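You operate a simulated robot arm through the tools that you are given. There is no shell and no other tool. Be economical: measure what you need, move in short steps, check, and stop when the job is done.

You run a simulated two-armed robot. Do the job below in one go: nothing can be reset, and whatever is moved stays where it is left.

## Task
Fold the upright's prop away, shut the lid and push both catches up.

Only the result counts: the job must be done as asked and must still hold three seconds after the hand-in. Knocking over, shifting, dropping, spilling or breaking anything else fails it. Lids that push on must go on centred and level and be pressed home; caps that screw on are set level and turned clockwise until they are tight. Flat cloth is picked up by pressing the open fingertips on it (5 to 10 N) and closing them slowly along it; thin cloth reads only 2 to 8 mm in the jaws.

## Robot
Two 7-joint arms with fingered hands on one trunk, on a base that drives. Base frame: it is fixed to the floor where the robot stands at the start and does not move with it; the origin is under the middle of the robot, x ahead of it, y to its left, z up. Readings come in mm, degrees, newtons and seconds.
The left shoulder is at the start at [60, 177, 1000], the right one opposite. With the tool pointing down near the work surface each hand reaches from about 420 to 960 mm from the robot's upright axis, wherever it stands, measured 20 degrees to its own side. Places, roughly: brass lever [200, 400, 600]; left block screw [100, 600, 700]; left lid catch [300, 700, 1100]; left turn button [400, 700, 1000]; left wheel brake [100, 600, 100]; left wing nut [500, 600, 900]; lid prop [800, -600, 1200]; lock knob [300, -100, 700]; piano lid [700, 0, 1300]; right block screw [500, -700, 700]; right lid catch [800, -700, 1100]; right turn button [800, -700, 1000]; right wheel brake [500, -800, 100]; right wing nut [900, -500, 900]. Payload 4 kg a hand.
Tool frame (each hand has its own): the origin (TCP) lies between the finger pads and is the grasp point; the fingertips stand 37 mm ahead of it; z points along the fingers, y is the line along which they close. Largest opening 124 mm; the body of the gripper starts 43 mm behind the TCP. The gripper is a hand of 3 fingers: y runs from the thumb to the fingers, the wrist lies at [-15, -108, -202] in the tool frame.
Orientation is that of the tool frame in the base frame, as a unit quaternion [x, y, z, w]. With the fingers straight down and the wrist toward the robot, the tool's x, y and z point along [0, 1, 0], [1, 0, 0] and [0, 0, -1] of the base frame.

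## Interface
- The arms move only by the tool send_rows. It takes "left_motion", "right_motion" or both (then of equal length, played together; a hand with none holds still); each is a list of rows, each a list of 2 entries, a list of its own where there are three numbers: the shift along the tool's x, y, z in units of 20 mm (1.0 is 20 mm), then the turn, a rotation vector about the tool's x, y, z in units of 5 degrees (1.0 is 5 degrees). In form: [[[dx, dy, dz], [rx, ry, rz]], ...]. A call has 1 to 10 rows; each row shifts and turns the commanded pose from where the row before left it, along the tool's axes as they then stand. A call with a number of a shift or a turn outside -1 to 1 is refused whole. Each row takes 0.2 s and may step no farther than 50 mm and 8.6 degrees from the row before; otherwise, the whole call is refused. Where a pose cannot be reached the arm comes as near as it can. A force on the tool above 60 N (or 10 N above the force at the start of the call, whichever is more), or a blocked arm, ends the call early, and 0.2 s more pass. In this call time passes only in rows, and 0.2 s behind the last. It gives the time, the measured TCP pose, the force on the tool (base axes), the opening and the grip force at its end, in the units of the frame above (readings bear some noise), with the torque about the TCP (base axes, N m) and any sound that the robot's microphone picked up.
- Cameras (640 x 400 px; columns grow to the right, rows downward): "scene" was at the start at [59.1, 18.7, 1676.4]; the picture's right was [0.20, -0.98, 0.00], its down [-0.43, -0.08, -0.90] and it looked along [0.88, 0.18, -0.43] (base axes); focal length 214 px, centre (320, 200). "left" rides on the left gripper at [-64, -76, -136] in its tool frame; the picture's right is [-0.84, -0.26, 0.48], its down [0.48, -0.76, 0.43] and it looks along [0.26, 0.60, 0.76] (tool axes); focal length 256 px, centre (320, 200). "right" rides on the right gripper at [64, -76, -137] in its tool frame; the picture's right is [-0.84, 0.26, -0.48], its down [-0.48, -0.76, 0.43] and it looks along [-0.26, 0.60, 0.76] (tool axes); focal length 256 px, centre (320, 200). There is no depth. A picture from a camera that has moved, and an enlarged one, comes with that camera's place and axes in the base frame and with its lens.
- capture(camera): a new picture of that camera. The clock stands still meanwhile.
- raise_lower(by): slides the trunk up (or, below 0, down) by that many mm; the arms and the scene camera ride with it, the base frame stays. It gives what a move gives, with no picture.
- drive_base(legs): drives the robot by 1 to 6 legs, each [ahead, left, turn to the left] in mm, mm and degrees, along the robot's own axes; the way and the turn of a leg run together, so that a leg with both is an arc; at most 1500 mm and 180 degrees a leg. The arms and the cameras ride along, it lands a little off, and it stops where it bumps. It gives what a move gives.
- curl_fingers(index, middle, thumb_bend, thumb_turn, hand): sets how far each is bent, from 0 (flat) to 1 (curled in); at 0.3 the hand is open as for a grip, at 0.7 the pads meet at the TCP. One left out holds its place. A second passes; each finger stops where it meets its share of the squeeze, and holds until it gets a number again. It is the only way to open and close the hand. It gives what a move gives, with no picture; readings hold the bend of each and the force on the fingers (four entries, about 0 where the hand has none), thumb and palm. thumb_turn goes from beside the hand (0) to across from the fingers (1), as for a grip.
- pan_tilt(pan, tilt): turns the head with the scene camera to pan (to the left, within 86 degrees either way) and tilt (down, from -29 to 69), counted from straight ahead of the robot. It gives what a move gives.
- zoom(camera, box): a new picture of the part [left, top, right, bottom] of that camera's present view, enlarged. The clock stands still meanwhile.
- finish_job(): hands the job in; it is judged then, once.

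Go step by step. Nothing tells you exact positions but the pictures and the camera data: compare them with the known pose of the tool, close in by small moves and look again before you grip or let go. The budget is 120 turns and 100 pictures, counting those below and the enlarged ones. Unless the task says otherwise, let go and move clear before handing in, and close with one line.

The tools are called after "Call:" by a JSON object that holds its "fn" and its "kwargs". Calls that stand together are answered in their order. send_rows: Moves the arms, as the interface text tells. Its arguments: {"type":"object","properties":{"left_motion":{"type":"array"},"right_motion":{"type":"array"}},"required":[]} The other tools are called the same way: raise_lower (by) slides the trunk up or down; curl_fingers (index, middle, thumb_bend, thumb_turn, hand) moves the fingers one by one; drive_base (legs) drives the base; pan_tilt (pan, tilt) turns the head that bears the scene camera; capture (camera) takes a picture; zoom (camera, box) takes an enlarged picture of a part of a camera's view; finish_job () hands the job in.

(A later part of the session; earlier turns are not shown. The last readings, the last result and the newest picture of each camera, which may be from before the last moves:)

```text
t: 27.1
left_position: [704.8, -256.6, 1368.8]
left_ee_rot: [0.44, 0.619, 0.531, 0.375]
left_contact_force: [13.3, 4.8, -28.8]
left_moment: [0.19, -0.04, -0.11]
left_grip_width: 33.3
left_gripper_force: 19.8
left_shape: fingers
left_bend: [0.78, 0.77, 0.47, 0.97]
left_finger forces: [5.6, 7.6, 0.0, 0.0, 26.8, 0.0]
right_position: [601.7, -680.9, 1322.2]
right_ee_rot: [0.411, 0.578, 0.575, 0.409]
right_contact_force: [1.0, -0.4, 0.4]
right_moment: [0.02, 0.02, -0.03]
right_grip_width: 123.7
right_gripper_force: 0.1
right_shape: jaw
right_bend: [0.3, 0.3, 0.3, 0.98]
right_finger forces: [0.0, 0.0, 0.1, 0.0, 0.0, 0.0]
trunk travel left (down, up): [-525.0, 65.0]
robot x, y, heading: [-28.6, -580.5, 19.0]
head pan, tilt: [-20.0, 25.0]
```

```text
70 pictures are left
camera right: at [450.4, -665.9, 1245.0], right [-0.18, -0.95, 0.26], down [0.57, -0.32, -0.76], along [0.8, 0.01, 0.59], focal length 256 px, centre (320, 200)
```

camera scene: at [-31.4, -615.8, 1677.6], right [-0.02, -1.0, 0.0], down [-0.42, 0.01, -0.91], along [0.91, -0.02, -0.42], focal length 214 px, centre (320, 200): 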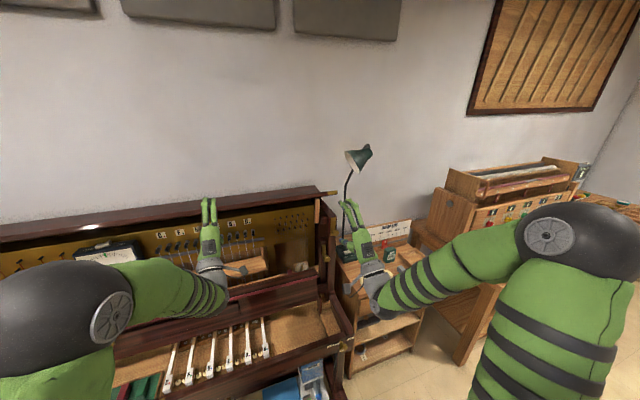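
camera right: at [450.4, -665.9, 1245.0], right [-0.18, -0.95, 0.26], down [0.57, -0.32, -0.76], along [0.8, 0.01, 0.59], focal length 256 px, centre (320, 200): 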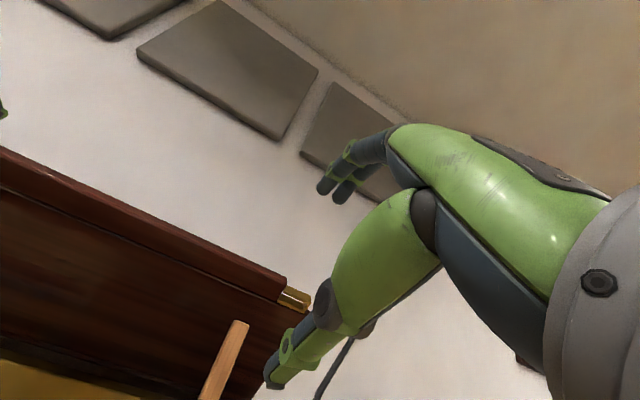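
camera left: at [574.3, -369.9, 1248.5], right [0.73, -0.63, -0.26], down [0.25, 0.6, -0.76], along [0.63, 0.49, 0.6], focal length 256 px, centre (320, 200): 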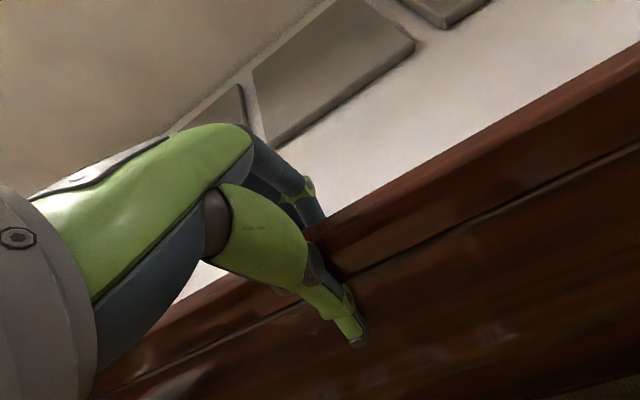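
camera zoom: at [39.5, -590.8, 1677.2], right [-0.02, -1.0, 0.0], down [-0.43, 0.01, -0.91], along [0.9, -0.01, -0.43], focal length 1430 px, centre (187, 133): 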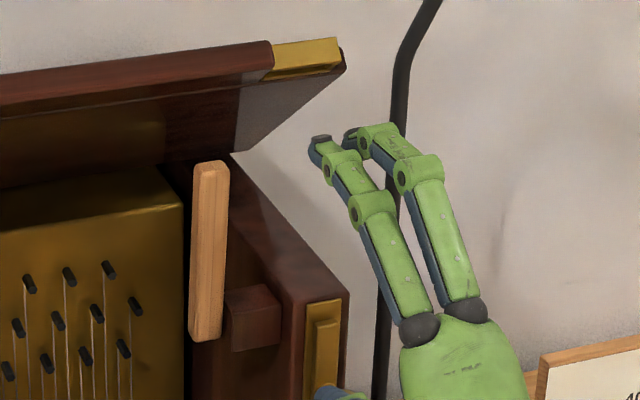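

The prop stands free, hinged at its lower end on the block. I'll make a fingertip pusher with the right hand and bring it level with the prop's upper half.

Call:
{"fn": "curl_fingers", "kwargs": {"hand": "right", "index": 0.68, "middle": 0.68, "thumb_bend": 0.68}}

Call:
{"fn": "send_rows", "kwargs": {"right_motion": [[[0.3, -1, 0], [0, 0, 0]], [[0.3, -1, 0], [0, 0, 0]], [[0, -1, 0], [0, 0, 0]], [[0, -0.3, 1], [0, 0, 0]], [[0, 0, 1], [0, 0, 0]], [[0, 0, 1], [0, 0, 0]], [[0, 0, 1], [0, 0, 0]], [[0, 0, 1], [0, 0, 0]], [[0, 0, 1], [0, 0, 0]], [[0, 0, 1], [0, 0, 0]]]}}

Call:
{"fn": "capture", "kwargs": {"camera": "right"}}

Call:
{"fn": "zoom", "kwargs": {"camera": "scene", "box": [280, 160, 400, 250]}}

```text
t: 28.1
left_position: [703.7, -256.9, 1370.4]
left_ee_rot: [0.44, 0.619, 0.53, 0.376]
left_contact_force: [13.8, 6.0, -29.0]
left_moment: [0.26, -0.04, -0.06]
left_grip_width: 33.5
left_gripper_force: 19.4
left_shape: fingers
left_bend: [0.78, 0.77, 0.47, 0.97]
left_finger forces: [5.6, 7.3, 0.0, 0.0, 25.8, 0.0]
right_position: [600.9, -679.6, 1321.9]
right_ee_rot: [0.41, 0.578, 0.575, 0.409]
right_contact_force: [-1.4, -0.1, -0.5]
right_moment: [0.01, -0.03, 0.02]
right_grip_width: 7.1
right_gripper_force: 0.0
right_shape: fingers
right_bend: [0.68, 0.68, 0.68, 0.98]
right_finger forces: [0.0, 0.0, 0.0, 0.0, 0.1, 0.1]
trunk travel left (down, up): [-525.0, 65.0]
robot x, y, heading: [-29.0, -580.0, 19.1]
head pan, tilt: [-20.0, 25.0]
```

```text
t: 30.3
left_position: [703.0, -256.9, 1370.1]
left_ee_rot: [0.44, 0.619, 0.531, 0.377]
left_contact_force: [12.5, 6.1, -26.2]
left_moment: [0.26, -0.01, -0.06]
left_grip_width: 33.2
left_gripper_force: 19.9
left_shape: fingers
left_bend: [0.78, 0.77, 0.47, 0.97]
left_finger forces: [6.1, 8.0, 0.0, 0.0, 25.9, 0.0]
right_position: [729.1, -624.0, 1255.8]
right_ee_rot: [0.41, 0.578, 0.575, 0.409]
right_contact_force: [-0.4, -0.1, 0.0]
right_moment: [-0.01, -0.02, -0.04]
right_grip_width: 7.1
right_gripper_force: 0.0
right_shape: fingers
right_bend: [0.68, 0.68, 0.68, 0.98]
right_finger forces: [0.1, 0.1, 0.1, 0.1, 0.1, 0.1]
trunk travel left (down, up): [-525.0, 65.0]
robot x, y, heading: [-26.1, -580.3, 18.9]
head pan, tilt: [-20.0, 25.0]
```

```text
69 pictures are left
camera right: at [579.1, -608.3, 1178.4], right [-0.18, -0.95, 0.26], down [0.57, -0.32, -0.76], along [0.8, 0.01, 0.59], focal length 256 px, centre (320, 200)
```

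right: 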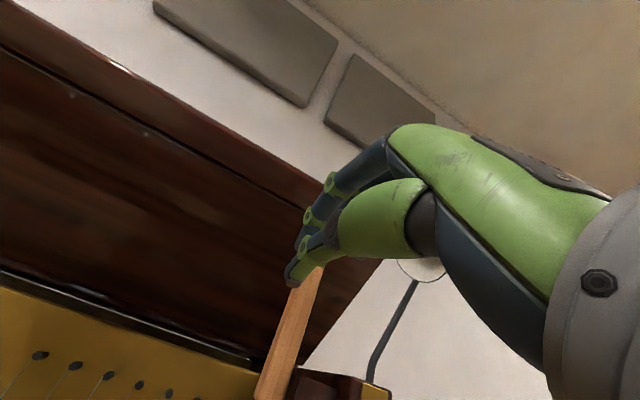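

```text
4.44 times, centred on (340, 205) of scene
camera zoom: at [38.7, -590.7, 1677.4], right [-0.02, -1.0, 0.0], down [-0.43, 0.01, -0.91], along [0.91, -0.01, -0.43], focal length 953 px, centre (231, 178)
```

zoom: 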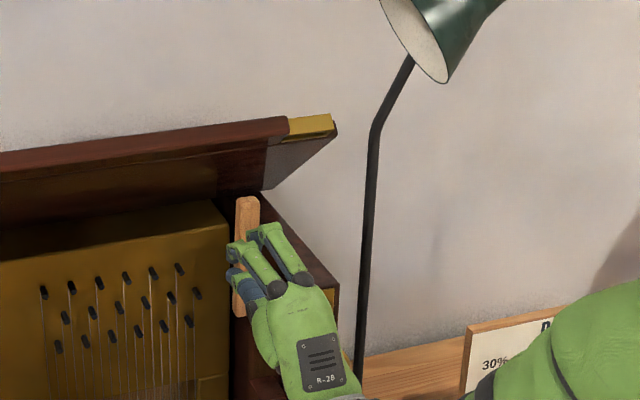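

The fingertips are just in front of the prop's middle. I'll push it gently backward.

Call:
{"fn": "send_rows", "kwargs": {"right_motion": [[[0, 0, 1], [0, 0, 0]], [[0, 0, 0.6], [0, 0, 0]], [[0, 0, 0.6], [0, 0, 0]], [[0, 0, 0.6], [0, 0, 0]]]}}

Call:
{"fn": "zoom", "kwargs": {"camera": "scene", "box": [280, 160, 400, 250]}}

```text
t: 31.3
left_position: [704.4, -257.2, 1369.7]
left_ee_rot: [0.44, 0.619, 0.531, 0.376]
left_contact_force: [12.4, 6.2, -26.1]
left_moment: [0.19, 0.01, -0.06]
left_grip_width: 33.2
left_gripper_force: 20.2
left_shape: fingers
left_bend: [0.78, 0.77, 0.47, 0.97]
left_finger forces: [6.1, 8.0, 0.0, 0.0, 26.0, 0.1]
right_position: [783.2, -604.7, 1254.8]
right_ee_rot: [0.41, 0.577, 0.576, 0.409]
right_contact_force: [0.1, 0.1, -0.7]
right_moment: [0.02, 0.01, 0.02]
right_grip_width: 6.9
right_gripper_force: 0.0
right_shape: fingers
right_bend: [0.68, 0.68, 0.68, 0.98]
right_finger forces: [0.0, 0.0, 0.0, 0.0, 0.0, 0.1]
trunk travel left (down, up): [-525.0, 65.0]
robot x, y, heading: [-28.3, -580.9, 18.9]
head pan, tilt: [-20.0, 25.0]
```

```text
4.44 times, centred on (340, 205) of scene
camera zoom: at [38.6, -590.7, 1677.4], right [-0.02, -1.0, 0.0], down [-0.43, 0.01, -0.91], along [0.91, -0.01, -0.43], focal length 953 px, centre (231, 178)
```

zoom: 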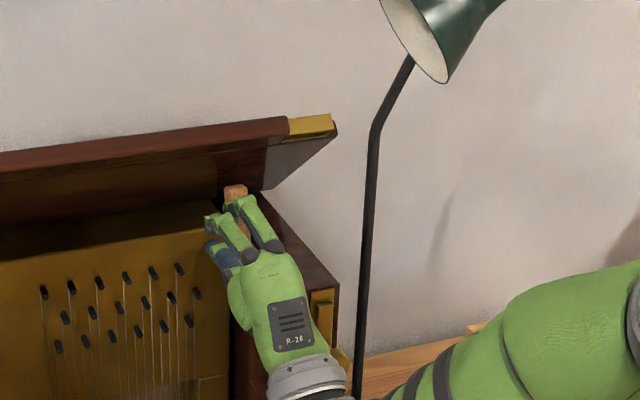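

The prop appears to swing back with no resistance. Continuing to push.

Call:
{"fn": "send_rows", "kwargs": {"right_motion": [[[0, 0, 0.6], [0, 0, 0]], [[0, 0, 0.6], [0, 0, 0]], [[0, 0, 0.6], [0, 0, 0]], [[0, -0.3, 0.6], [0, 0, 0]]]}}

Call:
{"fn": "zoom", "kwargs": {"camera": "scene", "box": [280, 160, 400, 250]}}

Call:
{"fn": "capture", "kwargs": {"camera": "right"}}

```text
t: 32.3
left_position: [703.0, -256.0, 1369.2]
left_ee_rot: [0.44, 0.619, 0.531, 0.376]
left_contact_force: [12.3, 6.5, -26.4]
left_moment: [0.2, 0.04, -0.09]
left_grip_width: 33.4
left_gripper_force: 19.9
left_shape: fingers
left_bend: [0.78, 0.77, 0.47, 0.97]
left_finger forces: [6.0, 8.0, 0.1, 0.1, 26.0, 0.1]
right_position: [825.1, -590.1, 1249.8]
right_ee_rot: [0.411, 0.577, 0.575, 0.41]
right_contact_force: [0.1, -0.2, -0.7]
right_moment: [-0.02, 0.04, 0.0]
right_grip_width: 6.8
right_gripper_force: 0.1
right_shape: fingers
right_bend: [0.68, 0.68, 0.68, 0.98]
right_finger forces: [0.0, 0.0, 0.0, 0.1, 0.0, 0.0]
trunk travel left (down, up): [-525.0, 65.0]
robot x, y, heading: [-25.7, -581.5, 19.0]
head pan, tilt: [-20.0, 25.0]
```

```text
4.44 times, centred on (340, 205) of scene
camera zoom: at [38.6, -590.8, 1677.4], right [-0.02, -1.0, 0.0], down [-0.43, 0.01, -0.91], along [0.91, -0.01, -0.43], focal length 953 px, centre (231, 178)
```

zoom: 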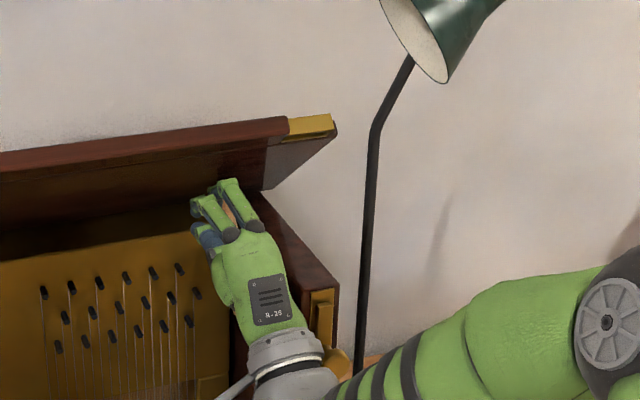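

```text
65 pictures are left
camera right: at [675.6, -575.1, 1172.9], right [-0.18, -0.95, 0.26], down [0.57, -0.32, -0.76], along [0.8, 0.01, 0.59], focal length 256 px, centre (320, 200)
```

right: 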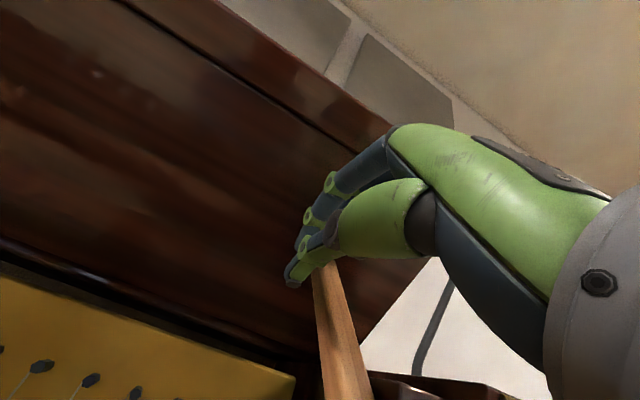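

By ray geometry the prop now leans back about 45°. I'll keep pushing back and down over it.

Call:
{"fn": "send_rows", "kwargs": {"right_motion": [[[0.1, -0.3, 0.5], [0, 0, 0]], [[0.1, -0.5, 0.4], [0, 0, 0]], [[0.1, -0.5, 0.4], [0, 0, 0]], [[0, -0.5, 0.2], [0, 0, 0]]]}}

Call:
{"fn": "zoom", "kwargs": {"camera": "scene", "box": [280, 160, 400, 250]}}

Call:
{"fn": "capture", "kwargs": {"camera": "right"}}

```text
t: 33.3
left_position: [703.9, -256.2, 1370.5]
left_ee_rot: [0.439, 0.619, 0.531, 0.376]
left_contact_force: [11.3, 6.1, -26.6]
left_moment: [0.21, 0.03, -0.07]
left_grip_width: 33.3
left_gripper_force: 19.9
left_shape: fingers
left_bend: [0.78, 0.77, 0.47, 0.97]
left_finger forces: [6.0, 8.0, 0.0, 0.0, 25.9, 0.0]
right_position: [853.6, -574.1, 1213.3]
right_ee_rot: [0.411, 0.577, 0.575, 0.41]
right_contact_force: [0.2, 0.1, 0.2]
right_moment: [-0.01, -0.01, 0.01]
right_grip_width: 7.0
right_gripper_force: 0.0
right_shape: fingers
right_bend: [0.68, 0.68, 0.68, 0.98]
right_finger forces: [0.1, 0.0, 0.0, 0.0, 0.0, 0.0]
trunk travel left (down, up): [-525.0, 65.0]
robot x, y, heading: [-28.4, -584.0, 19.1]
head pan, tilt: [-20.0, 25.0]
```

```text
4.44 times, centred on (340, 205) of scene
camera zoom: at [38.5, -590.8, 1677.4], right [-0.02, -1.0, 0.0], down [-0.42, 0.01, -0.91], along [0.91, -0.01, -0.43], focal length 953 px, centre (231, 178)
```

zoom: 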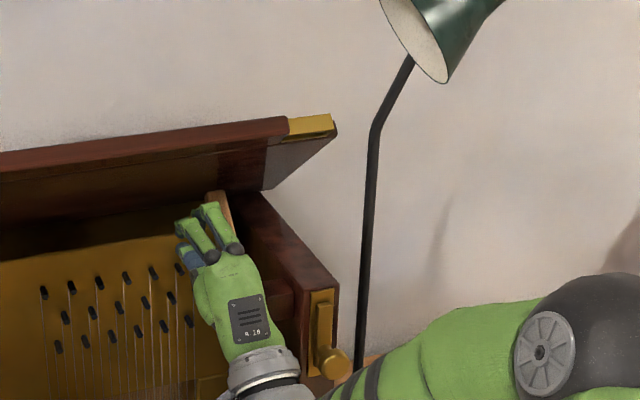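

```text
63 pictures are left
camera right: at [701.9, -558.7, 1135.9], right [-0.18, -0.95, 0.26], down [0.57, -0.31, -0.76], along [0.8, 0.01, 0.59], focal length 256 px, centre (320, 200)
```

right: 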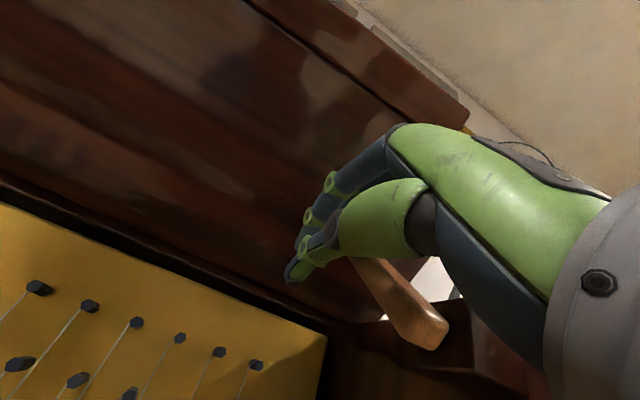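

I can't see the prop's state clearly, so I'll withdraw the right hand a little and look.

Call:
{"fn": "send_rows", "kwargs": {"right_motion": [[[0, 0.5, -1], [0, 0, 0]], [[0, 0.5, -1], [0, 0, 0]], [[0, 0.5, -1], [0, 0, 0]], [[1, 0.5, -1], [0, 0, 0]], [[1, 0, -1], [0, 0, 0]], [[1, 0, -1], [0, 0, 0]]]}}

Call:
{"fn": "zoom", "kwargs": {"camera": "scene", "box": [290, 180, 370, 240]}}

Call:
{"fn": "capture", "kwargs": {"camera": "right"}}

```text
t: 34.7
left_position: [702.4, -256.7, 1369.8]
left_ee_rot: [0.44, 0.618, 0.531, 0.377]
left_contact_force: [9.7, 5.4, -26.1]
left_moment: [0.23, 0.1, -0.08]
left_grip_width: 33.2
left_gripper_force: 19.9
left_shape: fingers
left_bend: [0.78, 0.77, 0.47, 0.97]
left_finger forces: [6.0, 8.0, 0.0, 0.0, 26.9, 0.0]
right_position: [721.6, -555.7, 1253.6]
right_ee_rot: [0.41, 0.577, 0.575, 0.409]
right_contact_force: [0.0, 0.6, 0.4]
right_moment: [-0.01, -0.01, 0.02]
right_grip_width: 7.1
right_gripper_force: 0.1
right_shape: fingers
right_bend: [0.68, 0.68, 0.68, 0.98]
right_finger forces: [0.0, 0.0, 0.0, 0.0, 0.1, 0.0]
trunk travel left (down, up): [-525.0, 65.0]
robot x, y, heading: [-28.6, -578.5, 19.3]
head pan, tilt: [-20.0, 25.0]
```

```text
6.67 times, centred on (330, 210) of scene
camera zoom: at [38.5, -590.7, 1677.4], right [-0.02, -1.0, 0.0], down [-0.42, 0.01, -0.91], along [0.91, -0.01, -0.42], focal length 1430 px, centre (253, 133)
```

zoom: 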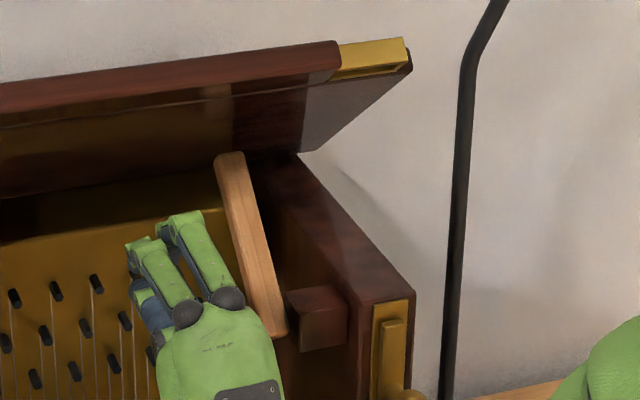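

```text
61 pictures are left
camera right: at [570.6, -540.5, 1176.4], right [-0.18, -0.95, 0.26], down [0.57, -0.32, -0.76], along [0.8, 0.01, 0.59], focal length 256 px, centre (320, 200)
```

right: 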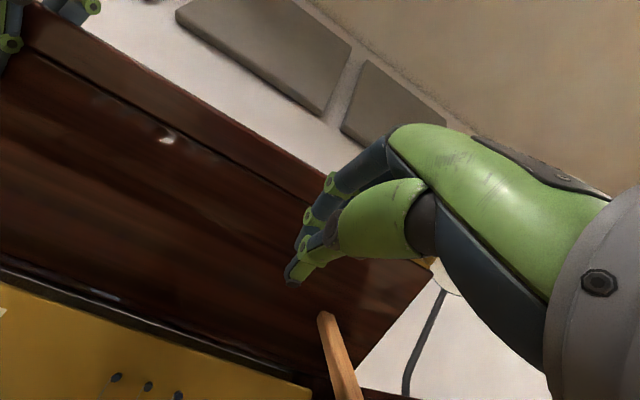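

The prop leans back about 35° and stays by friction. I'll tilt the right hand 40° downward, line it up with the prop, and push it on down.

Call:
{"fn": "send_rows", "kwargs": {"right_motion": [[[-0.5, 0, 0], [1, 0, 0]], [[-0.5, 0, 0], [1, 0, 0]], [[-0.5, 0, 0], [1, 0, 0]], [[-0.5, 0, 0], [1, 0, 0]], [[-0.5, 0, 0], [1, 0, 0]], [[-0.5, 0, 0], [1, 0, 0]], [[-0.5, 0, 0], [1, 0, 0]], [[-0.5, 0, 0], [1, 0, 0]]]}}

Call:
{"fn": "zoom", "kwargs": {"camera": "scene", "box": [290, 160, 390, 240]}}

Call:
{"fn": "capture", "kwargs": {"camera": "right"}}

```text
t: 36.5
left_position: [704.7, -256.5, 1370.8]
left_ee_rot: [0.44, 0.619, 0.531, 0.376]
left_contact_force: [9.4, 4.2, -25.4]
left_moment: [0.21, 0.11, -0.12]
left_grip_width: 33.4
left_gripper_force: 20.1
left_shape: fingers
left_bend: [0.78, 0.77, 0.47, 0.97]
left_finger forces: [6.0, 7.9, 0.0, 0.1, 27.0, 0.1]
right_position: [746.2, -631.5, 1253.1]
right_ee_rot: [0.526, 0.739, 0.342, 0.244]
right_contact_force: [-0.6, -0.6, 0.7]
right_moment: [0.0, -0.03, 0.03]
right_grip_width: 6.9
right_gripper_force: 0.0
right_shape: fingers
right_bend: [0.68, 0.68, 0.68, 0.98]
right_finger forces: [0.0, 0.0, 0.1, 0.0, 0.0, 0.0]
trunk travel left (down, up): [-525.0, 65.0]
robot x, y, heading: [-28.5, -586.5, 19.2]
head pan, tilt: [-20.0, 25.0]
```

```text
5.00 times, centred on (340, 200) of scene
camera zoom: at [38.5, -590.9, 1677.4], right [-0.02, -1.0, 0.0], down [-0.42, 0.01, -0.91], along [0.91, -0.01, -0.42], focal length 1072 px, centre (220, 200)
```

zoom: 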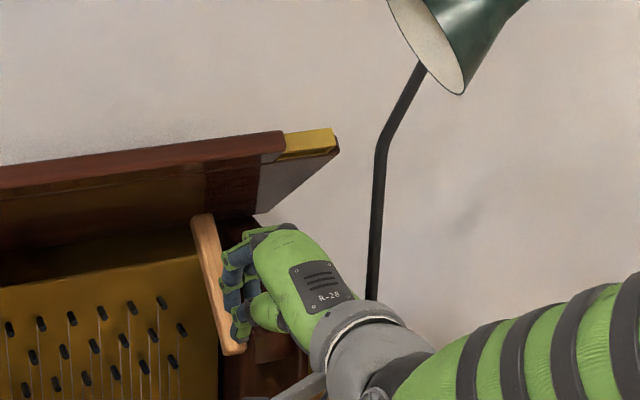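

```text
59 pictures are left
camera right: at [579.5, -621.5, 1282.1], right [0.08, -0.86, 0.51], down [0.01, -0.51, -0.86], along [1.0, 0.08, -0.04], focal length 256 px, centre (320, 200)
```

right: 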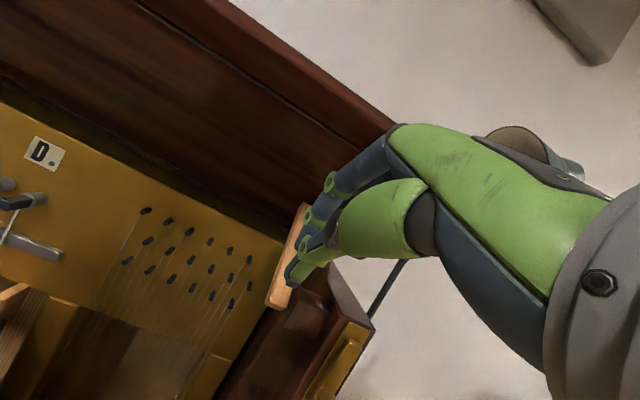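

The fingers line up with the prop. Advancing to push it back further.

Call:
{"fn": "send_rows", "kwargs": {"right_motion": [[[0, 0.643, 0.766], [0, 0, 0]], [[0, 0.643, 0.766], [0, 0, 0]], [[0, 0.643, 0.766], [0, 0, 0]], [[0, 0.643, 0.766], [0, 0, 0]], [[0, 0.4, 0.6], [0, 0, 0]], [[0, 0.4, 0.6], [0, 0, 0]], [[0, 0.4, 0.6], [0, 0, 0]]]}}

Call:
{"fn": "zoom", "kwargs": {"camera": "scene", "box": [290, 160, 390, 240]}}

Call:
{"fn": "capture", "kwargs": {"camera": "right"}}

```text
t: 38.1
left_position: [702.1, -257.7, 1372.2]
left_ee_rot: [0.438, 0.617, 0.533, 0.378]
left_contact_force: [22.5, 10.8, -13.4]
left_moment: [0.22, -0.16, -0.08]
left_grip_width: 31.5
left_gripper_force: 19.5
left_shape: fingers
left_bend: [0.77, 0.76, 0.48, 0.97]
left_finger forces: [10.2, 12.1, 0.0, 0.0, 16.3, 0.0]
right_position: [861.7, -592.7, 1245.3]
right_ee_rot: [0.527, 0.74, 0.341, 0.243]
right_contact_force: [-23.9, -9.2, -18.2]
right_moment: [0.48, -0.91, -0.2]
right_grip_width: 6.8
right_gripper_force: 15.5
right_shape: fingers
right_bend: [0.68, 0.7, 0.68, 0.98]
right_finger forces: [0.5, 30.7, 0.1, 0.1, 0.0, 0.0]
trunk travel left (down, up): [-525.0, 65.0]
robot x, y, heading: [-30.5, -587.1, 18.9]
head pan, tilt: [-20.0, 25.0]
```

```text
5.00 times, centred on (340, 200) of scene
camera zoom: at [37.3, -591.8, 1677.4], right [-0.02, -1.0, 0.0], down [-0.42, 0.01, -0.91], along [0.91, -0.01, -0.42], focal length 1072 px, centre (220, 200)
```

zoom: 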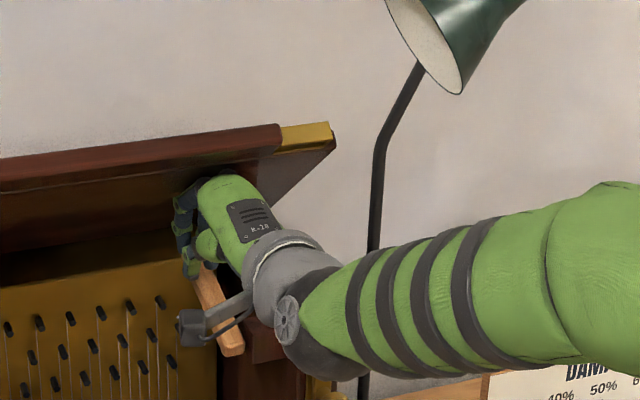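

```text
57 pictures are left
camera right: at [695.1, -583.0, 1274.8], right [0.09, -0.86, 0.51], down [0.0, -0.51, -0.86], along [1.0, 0.08, -0.04], focal length 256 px, centre (320, 200)
```

right: 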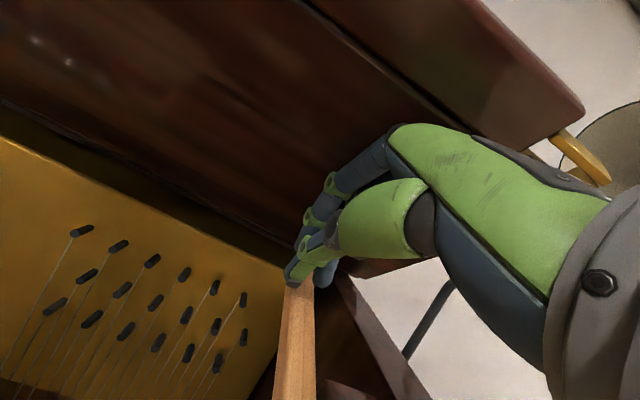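

The hand's back is touching the raised lid's underside. I'll back off slightly and press downward on the prop instead.

Call:
{"fn": "send_rows", "kwargs": {"right_motion": [[[0, -0.5, -0.1], [0, 0, 0]], [[0, -0.5, 0.2], [0, 0, 0]], [[0, -0.383, 0.32], [0, 0, 0]], [[0, -0.383, 0.32], [0, 0, 0]]]}}

Call:
{"fn": "zoom", "kwargs": {"camera": "scene", "box": [290, 160, 390, 240]}}

Call:
{"fn": "capture", "kwargs": {"camera": "right"}}

```text
t: 39.1
left_position: [703.5, -257.2, 1372.0]
left_ee_rot: [0.44, 0.618, 0.531, 0.377]
left_contact_force: [2.8, 2.4, -21.8]
left_moment: [0.08, 0.39, -0.16]
left_grip_width: 32.7
left_gripper_force: 22.1
left_shape: fingers
left_bend: [0.77, 0.77, 0.47, 0.97]
left_finger forces: [6.7, 8.5, 0.1, 0.0, 28.9, 0.1]
right_position: [850.7, -595.1, 1216.0]
right_ee_rot: [0.525, 0.739, 0.344, 0.245]
right_contact_force: [-0.1, 0.8, 0.9]
right_moment: [0.05, 0.0, 0.03]
right_grip_width: 5.8
right_gripper_force: 0.5
right_shape: fingers
right_bend: [0.68, 0.68, 0.68, 0.97]
right_finger forces: [0.0, 0.0, 0.0, 0.0, 1.4, 0.0]
trunk travel left (down, up): [-525.0, 65.0]
robot x, y, heading: [-26.6, -583.1, 19.0]
head pan, tilt: [-20.0, 25.0]
```

```text
5.00 times, centred on (340, 200) of scene
camera zoom: at [36.6, -591.3, 1677.6], right [-0.02, -1.0, 0.0], down [-0.42, 0.01, -0.91], along [0.91, -0.01, -0.42], focal length 1072 px, centre (220, 200)
```

zoom: 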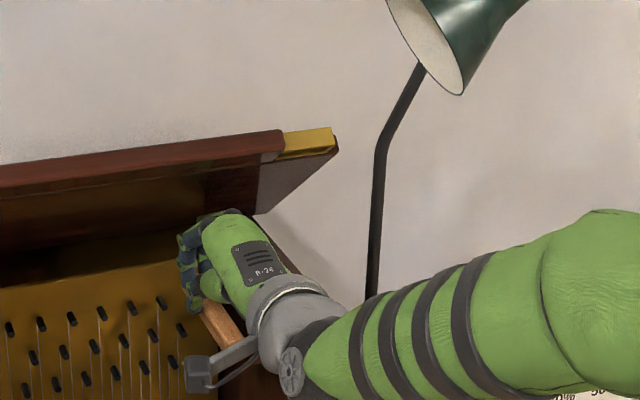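

```text
55 pictures are left
camera right: at [684.1, -585.4, 1243.5], right [0.08, -0.86, 0.51], down [0.01, -0.51, -0.86], along [1.0, 0.08, -0.03], focal length 256 px, centre (320, 200)
```

right: 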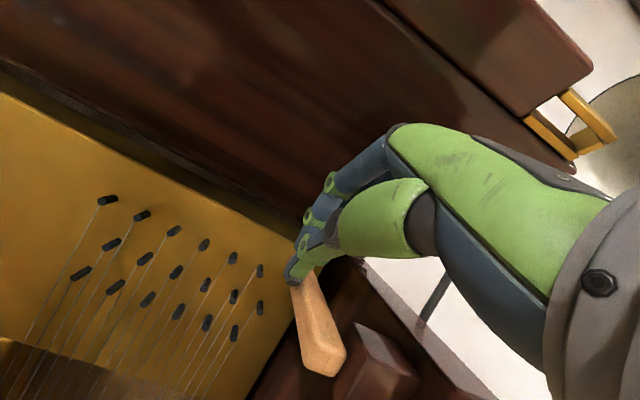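

The prop is folding further under the fingers. Continuing down and slightly forward.

Call:
{"fn": "send_rows", "kwargs": {"right_motion": [[[0, 0, 0.6], [0, 0, 0]], [[0, -0.2, 0.6], [0, 0, 0]], [[0, -0.4, 0.4], [0, 0, 0]], [[0, -0.4, 0.3], [0, 0, 0]]]}}

Call:
{"fn": "capture", "kwargs": {"camera": "right"}}

```text
t: 40.1
left_position: [699.0, -257.2, 1372.1]
left_ee_rot: [0.44, 0.618, 0.531, 0.377]
left_contact_force: [15.5, 4.3, -28.1]
left_moment: [0.21, -0.05, -0.12]
left_grip_width: 33.1
left_gripper_force: 19.1
left_shape: fingers
left_bend: [0.78, 0.77, 0.47, 0.96]
left_finger forces: [5.7, 7.8, 0.0, 0.0, 25.2, 0.0]
right_position: [864.0, -590.6, 1183.8]
right_ee_rot: [0.524, 0.735, 0.35, 0.25]
right_contact_force: [-14.3, -1.9, 43.1]
right_moment: [0.46, -1.92, -0.11]
right_grip_width: 5.2
right_gripper_force: 21.7
right_shape: fingers
right_bend: [0.68, 0.55, 0.68, 0.97]
right_finger forces: [0.0, 41.1, 0.0, 0.0, 2.1, 0.0]
trunk travel left (down, up): [-525.0, 65.0]
robot x, y, heading: [-25.2, -581.4, 18.9]
head pan, tilt: [-20.0, 25.0]
```

```text
54 pictures are left
camera right: at [697.5, -580.3, 1210.1], right [0.07, -0.86, 0.5], down [0.03, -0.5, -0.86], along [1.0, 0.07, -0.01], focal length 256 px, centre (320, 200)
```

right: 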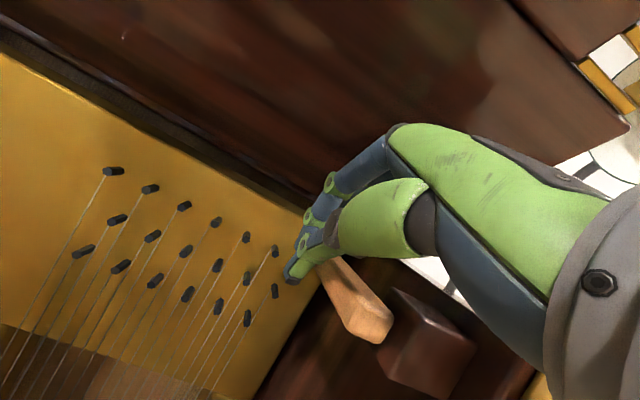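

Firm resistance now (43 N up); the prop may be at its folded stop. I'll back the hand off and check.

Call:
{"fn": "send_rows", "kwargs": {"right_motion": [[[0, 0.5, -0.5], [0, 0, 0]], [[0, 0.3, -1], [0, 0, 0]], [[0, 0, -1], [0, 0, 0]], [[0.5, -0.6, -0.8], [0, 0, 0]], [[1, -0.6, -0.8], [0, 0, 0]], [[1, -0.6, -0.8], [0, 0, 0]], [[1, -0.6, -0.8], [0, 0, 0]], [[1, -0.6, -0.8], [0, 0, 0]]]}}

Call:
{"fn": "zoom", "kwargs": {"camera": "scene", "box": [290, 170, 370, 240]}}

Call:
{"fn": "capture", "kwargs": {"camera": "right"}}

```text
t: 41.9
left_position: [700.7, -257.9, 1372.3]
left_ee_rot: [0.439, 0.618, 0.532, 0.377]
left_contact_force: [-5.4, 1.5, -13.6]
left_moment: [0.06, 0.51, -0.13]
left_grip_width: 33.2
left_gripper_force: 24.8
left_shape: fingers
left_bend: [0.78, 0.77, 0.47, 0.97]
left_finger forces: [7.5, 9.7, 0.0, 0.1, 31.3, 0.0]
right_position: [712.9, -546.9, 1225.7]
right_ee_rot: [0.526, 0.739, 0.344, 0.245]
right_contact_force: [-0.3, 0.0, -0.1]
right_moment: [-0.01, 0.02, -0.02]
right_grip_width: 6.6
right_gripper_force: 0.0
right_shape: fingers
right_bend: [0.68, 0.68, 0.68, 0.97]
right_finger forces: [0.0, 0.0, 0.0, 0.0, 0.0, 0.1]
trunk travel left (down, up): [-525.0, 65.0]
robot x, y, heading: [-29.4, -583.9, 19.2]
head pan, tilt: [-20.0, 25.0]
```

```text
5.71 times, centred on (330, 205) of scene
camera zoom: at [35.2, -591.8, 1677.5], right [-0.02, -1.0, 0.0], down [-0.42, 0.01, -0.91], along [0.91, -0.01, -0.42], focal length 1226 px, centre (263, 171)
```

zoom: 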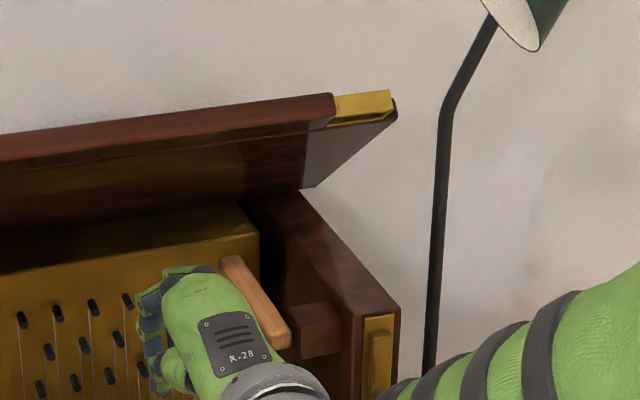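

```text
52 pictures are left
camera right: at [546.5, -537.8, 1253.4], right [0.08, -0.86, 0.51], down [0.01, -0.51, -0.86], along [1.0, 0.08, -0.03], focal length 256 px, centre (320, 200)
```

right: 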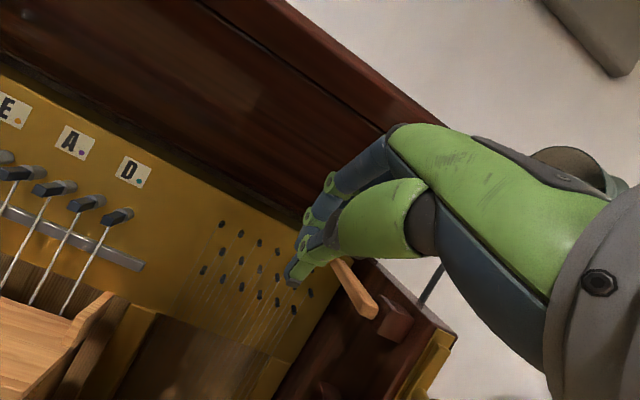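

The prop now lies about horizontal (z≈1185) against its stop. I'll retract the right hand well away, then begin lowering the lid along its arc.

Call:
{"fn": "send_rows", "kwargs": {"right_motion": [[[0, -0.643, -0.766], [0, 0, 0]], [[0, -0.643, -0.766], [0, 0, 0]], [[0, -0.643, -0.766], [0, 0, 0]], [[0, -0.643, -0.766], [0, 0, 0]], [[0, -0.643, -0.766], [0, 0, 0]], [[0, -0.643, -0.766], [0, 0, 0]], [[0, -0.643, -0.766], [0, 0, 0]]]}}

Call:
{"fn": "send_rows", "kwargs": {"left_motion": [[[0, -0.5, -0.21], [-0.5, 0, 0]], [[0, -0.5, -0.21], [-0.5, 0, 0]], [[0, -0.5, -0.21], [-0.5, 0, 0]], [[0, -0.5, -0.21], [-0.5, 0, 0]], [[0, -0.5, -0.21], [-0.5, 0, 0]]]}}

Call:
{"fn": "zoom", "kwargs": {"camera": "scene", "box": [150, 160, 390, 310]}}

```text
t: 43.5
left_position: [700.4, -257.1, 1373.8]
left_ee_rot: [0.439, 0.618, 0.532, 0.377]
left_contact_force: [-5.4, 0.1, -14.1]
left_moment: [0.01, 0.49, -0.13]
left_grip_width: 33.3
left_gripper_force: 24.1
left_shape: fingers
left_bend: [0.78, 0.77, 0.47, 0.97]
left_finger forces: [7.5, 9.7, 0.1, 0.0, 31.3, 0.0]
right_position: [581.5, -593.5, 1224.7]
right_ee_rot: [0.525, 0.738, 0.345, 0.246]
right_contact_force: [0.0, 0.2, 0.1]
right_moment: [0.05, 0.0, 0.03]
right_grip_width: 6.2
right_gripper_force: 0.0
right_shape: fingers
right_bend: [0.68, 0.68, 0.68, 0.97]
right_finger forces: [0.0, 0.1, 0.0, 0.1, 0.0, 0.0]
trunk travel left (down, up): [-525.0, 65.0]
robot x, y, heading: [-32.0, -583.0, 19.0]
head pan, tilt: [-20.0, 25.0]
```

```text
t: 44.7
left_position: [674.5, -266.1, 1327.9]
left_ee_rot: [0.392, 0.557, 0.599, 0.422]
left_contact_force: [-31.6, -3.8, -3.3]
left_moment: [-0.1, 1.23, -0.13]
left_grip_width: 33.7
left_gripper_force: 28.9
left_shape: fingers
left_bend: [0.78, 0.78, 0.47, 0.97]
left_finger forces: [9.0, 11.0, 0.0, 0.1, 37.3, 0.0]
right_position: [578.9, -595.0, 1225.7]
right_ee_rot: [0.526, 0.738, 0.344, 0.246]
right_contact_force: [0.3, -0.4, 1.3]
right_moment: [-0.01, -0.01, 0.01]
right_grip_width: 6.4
right_gripper_force: 0.0
right_shape: fingers
right_bend: [0.68, 0.68, 0.68, 0.97]
right_finger forces: [0.0, 0.0, 0.0, 0.0, 0.0, 0.0]
trunk travel left (down, up): [-525.0, 65.0]
robot x, y, heading: [-28.5, -582.5, 19.2]
head pan, tilt: [-20.0, 25.0]
```

```text
2.67 times, centred on (270, 235) of scene
camera zoom: at [29.8, -593.0, 1677.8], right [-0.01, -1.0, 0.0], down [-0.42, 0.01, -0.91], along [0.91, -0.01, -0.42], focal length 572 px, centre (453, 107)
```

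zoom: 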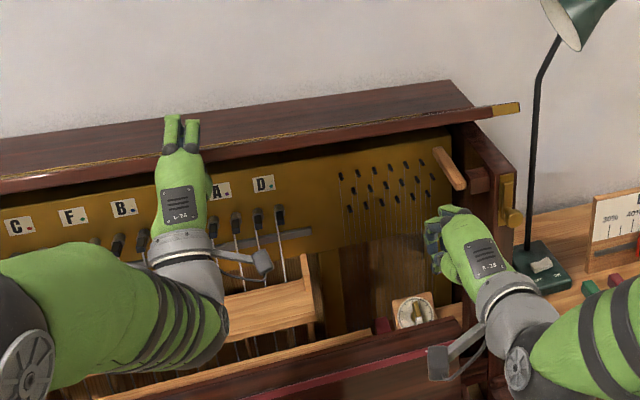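

The lid is coming down smoothly, but the grip carries some outward strain. I'll continue with less rotation and a slightly larger outward share.

Call:
{"fn": "send_rows", "kwargs": {"left_motion": [[[0, -0.4, -0.3], [0, 0, 0]], [[0, -0.5, -0.2], [-0.3, 0, 0]], [[0, -0.5, -0.2], [-0.3, 0, 0]], [[0, -0.5, -0.15], [-0.3, 0, 0]]]}}

Call:
{"fn": "zoom", "kwargs": {"camera": "scene", "box": [150, 160, 390, 310]}}

```text
t: 45.7
left_position: [662.6, -274.9, 1285.9]
left_ee_rot: [0.374, 0.537, 0.62, 0.433]
left_contact_force: [-29.3, 11.4, -12.6]
left_moment: [0.21, 1.07, 0.14]
left_grip_width: 33.4
left_gripper_force: 26.8
left_shape: fingers
left_bend: [0.78, 0.78, 0.47, 0.99]
left_finger forces: [8.0, 9.8, 0.0, 0.1, 35.6, 0.0]
left hand out of reach, approached as far as the arm can: row 3, 4
right_position: [580.7, -591.9, 1225.1]
right_ee_rot: [0.524, 0.739, 0.345, 0.246]
right_contact_force: [0.4, 0.0, 0.6]
right_moment: [0.0, -0.03, 0.01]
right_grip_width: 6.6
right_gripper_force: 0.1
right_shape: fingers
right_bend: [0.68, 0.68, 0.68, 0.97]
right_finger forces: [0.0, 0.0, 0.0, 0.0, 0.1, 0.1]
trunk travel left (down, up): [-525.0, 65.0]
robot x, y, heading: [-29.2, -580.5, 19.3]
head pan, tilt: [-20.0, 25.0]
```

```text
2.67 times, centred on (270, 235) of scene
camera zoom: at [31.1, -590.4, 1677.6], right [-0.01, -1.0, 0.0], down [-0.42, 0.0, -0.91], along [0.91, -0.01, -0.42], focal length 572 px, centre (453, 107)
```

zoom: 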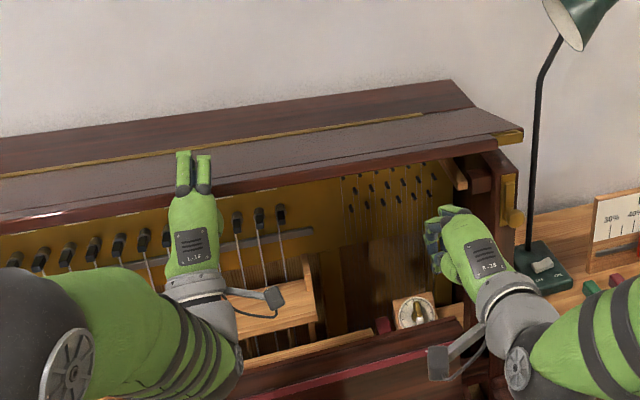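

The left arm is at a limit, but the remaining travel is nearly vertical, so I'll lower the trunk in small steps instead.

Call:
{"fn": "raise_lower", "kwargs": {"by": -20}}

Call:
{"fn": "zoom", "kwargs": {"camera": "scene", "box": [150, 160, 390, 310]}}

```text
t: 46.3
left_position: [661.9, -276.4, 1267.5]
left_ee_rot: [0.373, 0.536, 0.62, 0.434]
left_contact_force: [-36.8, 11.6, -10.0]
left_moment: [0.5, 0.46, 0.08]
left_grip_width: 33.5
left_gripper_force: 31.5
left_shape: fingers
left_bend: [0.79, 0.78, 0.47, 1.0]
left_finger forces: [10.9, 13.1, 0.0, 0.0, 39.4, 0.0]
right_position: [578.5, -591.7, 1205.8]
right_ee_rot: [0.525, 0.738, 0.344, 0.246]
right_contact_force: [0.1, 0.4, 0.4]
right_moment: [0.01, 0.01, 0.02]
right_grip_width: 6.2
right_gripper_force: 0.1
right_shape: fingers
right_bend: [0.68, 0.68, 0.68, 0.97]
right_finger forces: [0.1, 0.0, 0.0, 0.0, 0.1, 0.0]
trunk travel left (down, up): [-505.0, 85.0]
robot x, y, heading: [-26.5, -582.7, 19.0]
head pan, tilt: [-20.0, 25.0]
```

```text
2.67 times, centred on (270, 235) of scene
camera zoom: at [29.9, -590.6, 1657.7], right [-0.01, -1.0, 0.0], down [-0.42, 0.01, -0.91], along [0.91, -0.01, -0.42], focal length 572 px, centre (453, 107)
```

zoom: 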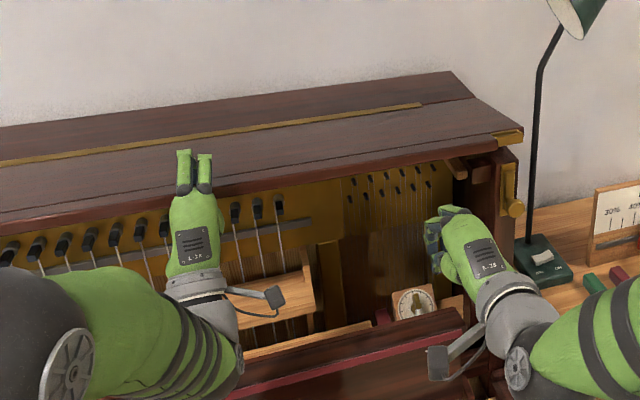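

The grip strain is rising, so I'll open the top fingers and let the lid ride on the thumb alone, then keep lowering.

Call:
{"fn": "curl_fingers", "kwargs": {"hand": "left", "index": 0.5, "middle": 0.5}}

Call:
{"fn": "raise_lower", "kwargs": {"by": -15}}

Call:
{"fn": "zoom", "kwargs": {"camera": "scene", "box": [150, 160, 390, 310]}}

```text
t: 47.3
left_position: [666.8, -280.2, 1264.8]
left_ee_rot: [0.376, 0.535, 0.619, 0.435]
left_contact_force: [-3.0, 1.9, -16.1]
left_moment: [0.06, 0.32, 0.02]
left_grip_width: 69.5
left_gripper_force: 8.8
left_shape: fingers
left_bend: [0.5, 0.5, 0.5, 0.98]
left_finger forces: [0.0, 0.0, 0.0, 0.0, 16.7, 0.0]
right_position: [583.4, -594.2, 1203.3]
right_ee_rot: [0.525, 0.739, 0.343, 0.244]
right_contact_force: [0.5, -0.3, 0.5]
right_moment: [-0.01, 0.04, 0.01]
right_grip_width: 6.3
right_gripper_force: 0.1
right_shape: fingers
right_bend: [0.68, 0.68, 0.68, 0.97]
right_finger forces: [0.0, 0.1, 0.1, 0.0, 0.0, 0.0]
trunk travel left (down, up): [-505.0, 85.0]
robot x, y, heading: [-28.1, -582.4, 19.0]
head pan, tilt: [-20.0, 25.0]
```

```text
t: 48.0
left_position: [665.6, -279.0, 1249.9]
left_ee_rot: [0.376, 0.535, 0.619, 0.435]
left_contact_force: [-4.4, 2.0, -16.2]
left_moment: [0.08, 0.16, 0.02]
left_grip_width: 66.5
left_gripper_force: 7.9
left_shape: fingers
left_bend: [0.5, 0.5, 0.51, 0.98]
left_finger forces: [0.0, 0.0, 0.0, 0.1, 16.5, 0.0]
right_position: [581.7, -593.1, 1189.4]
right_ee_rot: [0.526, 0.739, 0.343, 0.244]
right_contact_force: [-0.2, -0.2, 0.3]
right_moment: [0.01, 0.03, -0.02]
right_grip_width: 6.4
right_gripper_force: 0.0
right_shape: fingers
right_bend: [0.68, 0.68, 0.68, 0.97]
right_finger forces: [0.0, 0.0, 0.0, 0.0, 0.1, 0.1]
trunk travel left (down, up): [-490.0, 100.0]
robot x, y, heading: [-26.7, -582.7, 19.2]
head pan, tilt: [-20.0, 25.0]
```

```text
2.67 times, centred on (270, 235) of scene
camera zoom: at [35.1, -592.0, 1642.5], right [-0.02, -1.0, 0.0], down [-0.42, 0.01, -0.91], along [0.91, -0.01, -0.42], focal length 572 px, centre (453, 107)
```

zoom: 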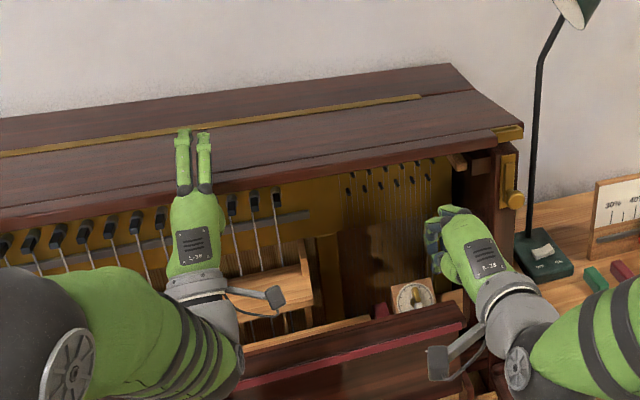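

Nicely controlled: the lid weighs about 16 N on the thumb. I'll keep lowering in small steps until the thumb unloads.

Call:
{"fn": "raise_lower", "kwargs": {"by": -15}}

Call:
{"fn": "raise_lower", "kwargs": {"by": -15}}

Call:
{"fn": "zoom", "kwargs": {"camera": "scene", "box": [270, 160, 390, 240]}}

```text
t: 48.6
left_position: [665.8, -278.7, 1234.7]
left_ee_rot: [0.375, 0.536, 0.62, 0.434]
left_contact_force: [-4.0, 1.2, -15.3]
left_moment: [0.13, -0.03, 0.03]
left_grip_width: 63.9
left_gripper_force: 7.6
left_shape: fingers
left_bend: [0.5, 0.5, 0.52, 0.98]
left_finger forces: [0.0, 0.0, 0.1, 0.1, 15.6, 0.0]
right_position: [582.6, -594.5, 1175.3]
right_ee_rot: [0.525, 0.739, 0.344, 0.245]
right_contact_force: [0.0, 0.3, 0.1]
right_moment: [-0.03, 0.0, 0.01]
right_grip_width: 6.5
right_gripper_force: 0.0
right_shape: fingers
right_bend: [0.68, 0.68, 0.68, 0.97]
right_finger forces: [0.1, 0.1, 0.1, 0.0, 0.1, 0.0]
trunk travel left (down, up): [-475.0, 115.0]
robot x, y, heading: [-33.0, -580.8, 19.3]
head pan, tilt: [-20.0, 25.0]
```

```text
t: 49.2
left_position: [667.2, -277.0, 1218.9]
left_ee_rot: [0.376, 0.535, 0.619, 0.435]
left_contact_force: [-0.9, 1.5, -14.1]
left_moment: [0.22, -0.22, -0.05]
left_grip_width: 61.3
left_gripper_force: 6.8
left_shape: fingers
left_bend: [0.5, 0.5, 0.53, 0.98]
left_finger forces: [0.1, 0.1, 0.0, 0.0, 13.9, 0.0]
right_position: [582.8, -593.2, 1159.2]
right_ee_rot: [0.524, 0.739, 0.344, 0.244]
right_contact_force: [-0.2, -0.3, 0.2]
right_moment: [0.0, -0.01, -0.01]
right_grip_width: 6.4
right_gripper_force: 0.1
right_shape: fingers
right_bend: [0.68, 0.68, 0.68, 0.97]
right_finger forces: [0.0, 0.1, 0.0, 0.0, 0.0, 0.1]
trunk travel left (down, up): [-460.0, 130.0]
robot x, y, heading: [-28.1, -582.6, 19.2]
head pan, tilt: [-20.0, 25.0]
```

```text
5.00 times, centred on (330, 200) of scene
camera zoom: at [35.5, -591.9, 1612.5], right [-0.02, -1.0, 0.0], down [-0.42, 0.01, -0.91], along [0.91, -0.01, -0.42], focal length 1072 px, centre (270, 200)
```

zoom: 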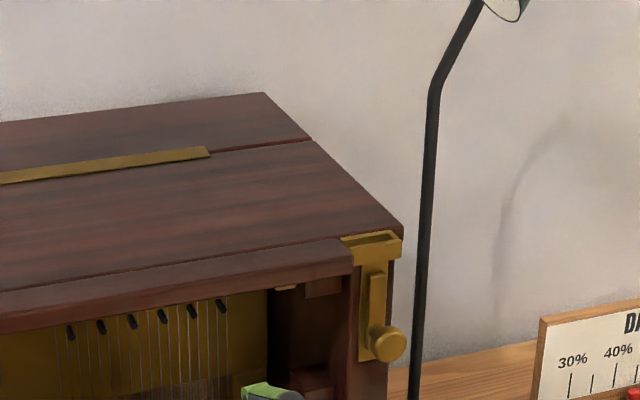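

The lid looks nearly down. I'll open the thumb so the lid settles, then check.

Call:
{"fn": "curl_fingers", "kwargs": {"hand": "left", "thumb_bend": 0.42}}

Call:
{"fn": "zoom", "kwargs": {"camera": "scene", "box": [270, 160, 390, 240]}}

```text
t: 50.2
left_position: [665.6, -279.3, 1221.1]
left_ee_rot: [0.375, 0.535, 0.62, 0.434]
left_contact_force: [-0.5, 1.0, 0.5]
left_moment: [-0.02, 0.04, 0.02]
left_grip_width: 74.5
left_gripper_force: 0.2
left_shape: fingers
left_bend: [0.5, 0.5, 0.42, 0.98]
left_finger forces: [0.0, 0.1, 0.0, 0.0, 0.0, 0.0]
right_position: [582.2, -594.4, 1159.1]
right_ee_rot: [0.525, 0.739, 0.345, 0.245]
right_contact_force: [0.5, 1.0, -0.8]
right_moment: [-0.03, 0.0, -0.01]
right_grip_width: 6.4
right_gripper_force: 0.0
right_shape: fingers
right_bend: [0.68, 0.68, 0.68, 0.97]
right_finger forces: [0.0, 0.1, 0.0, 0.0, 0.0, 0.0]
trunk travel left (down, up): [-460.0, 130.0]
robot x, y, heading: [-28.1, -581.7, 18.7]
head pan, tilt: [-20.0, 25.0]
```

```text
5.00 times, centred on (330, 200) of scene
camera zoom: at [34.4, -592.8, 1612.6], right [-0.02, -1.0, 0.0], down [-0.42, 0.01, -0.91], along [0.91, -0.01, -0.42], focal length 1072 px, centre (270, 200)
```

zoom: 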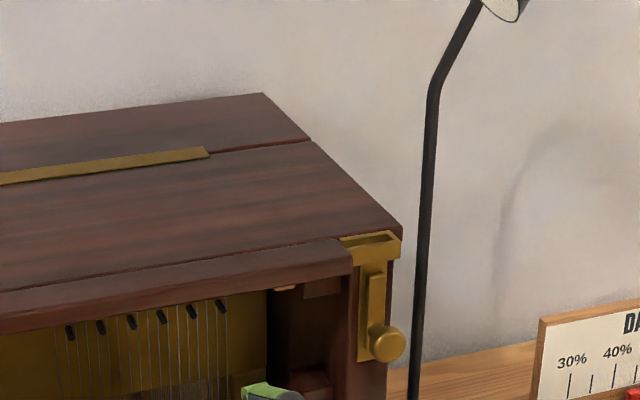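

The lid is shut. I'll open the left fingers wide and withdraw the left hand straight out.

Call:
{"fn": "curl_fingers", "kwargs": {"hand": "left", "index": 0.25, "middle": 0.25, "thumb_bend": 0.4}}

Call:
{"fn": "send_rows", "kwargs": {"left_motion": [[[0, 0, -1], [0, 0, 0]], [[0, 0, -1], [0, 0, 0]], [[0, 0, -1], [0, 0, 0]], [[0, 0, -1], [0, 0, 0]], [[0, 0, -1], [0, 0, 0]], [[0, 0, -1], [0, 0, 0]], [[0, 0, -1], [0, 0, 0]]]}}

Call:
{"fn": "capture", "kwargs": {"camera": "scene"}}

```text
t: 51.2
left_position: [666.5, -280.0, 1221.8]
left_ee_rot: [0.375, 0.534, 0.62, 0.435]
left_contact_force: [-0.3, 0.0, -1.2]
left_moment: [-0.01, 0.01, -0.02]
left_grip_width: 118.1
left_gripper_force: 0.0
left_shape: fingers
left_bend: [0.25, 0.25, 0.4, 0.98]
left_finger forces: [0.0, 0.0, 0.1, 0.0, 0.0, 0.0]
right_position: [581.9, -594.1, 1159.4]
right_ee_rot: [0.525, 0.738, 0.344, 0.245]
right_contact_force: [0.5, 0.3, 0.0]
right_moment: [-0.02, 0.02, -0.01]
right_grip_width: 6.2
right_gripper_force: 0.0
right_shape: fingers
right_bend: [0.68, 0.68, 0.68, 0.97]
right_finger forces: [0.1, 0.0, 0.1, 0.0, 0.0, 0.0]
trunk travel left (down, up): [-460.0, 130.0]
robot x, y, heading: [-30.2, -580.2, 19.2]
head pan, tilt: [-20.0, 25.0]
```

```text
t: 52.8
left_position: [543.8, -328.4, 1210.4]
left_ee_rot: [0.378, 0.537, 0.618, 0.433]
left_contact_force: [0.1, -0.3, 0.1]
left_moment: [0.03, -0.04, -0.01]
left_grip_width: 118.3
left_gripper_force: 0.0
left_shape: fingers
left_bend: [0.25, 0.25, 0.4, 0.98]
left_finger forces: [0.0, 0.0, 0.0, 0.0, 0.0, 0.0]
left hand out of reach, approached as far as the arm can: row 7
right_position: [581.4, -594.3, 1159.5]
right_ee_rot: [0.525, 0.739, 0.345, 0.245]
right_contact_force: [-1.1, -0.3, 0.4]
right_moment: [0.01, 0.01, 0.02]
right_grip_width: 6.6
right_gripper_force: 0.2
right_shape: fingers
right_bend: [0.68, 0.68, 0.68, 0.97]
right_finger forces: [0.0, 0.1, 0.0, 0.0, 0.0, 0.1]
trunk travel left (down, up): [-460.0, 130.0]
robot x, y, heading: [-28.6, -581.8, 18.9]
head pan, tilt: [-20.0, 25.0]
```

```text
45 pictures are left
camera scene: at [34.2, -592.6, 1612.6], right [-0.02, -1.0, 0.0], down [-0.42, 0.01, -0.91], along [0.91, -0.01, -0.42], focal length 214 px, centre (320, 200)
```

scene: 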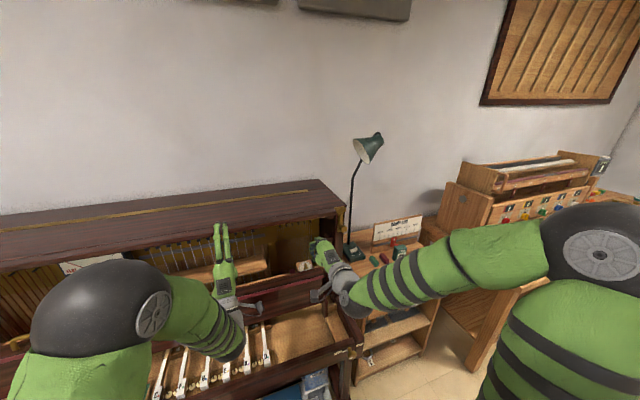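

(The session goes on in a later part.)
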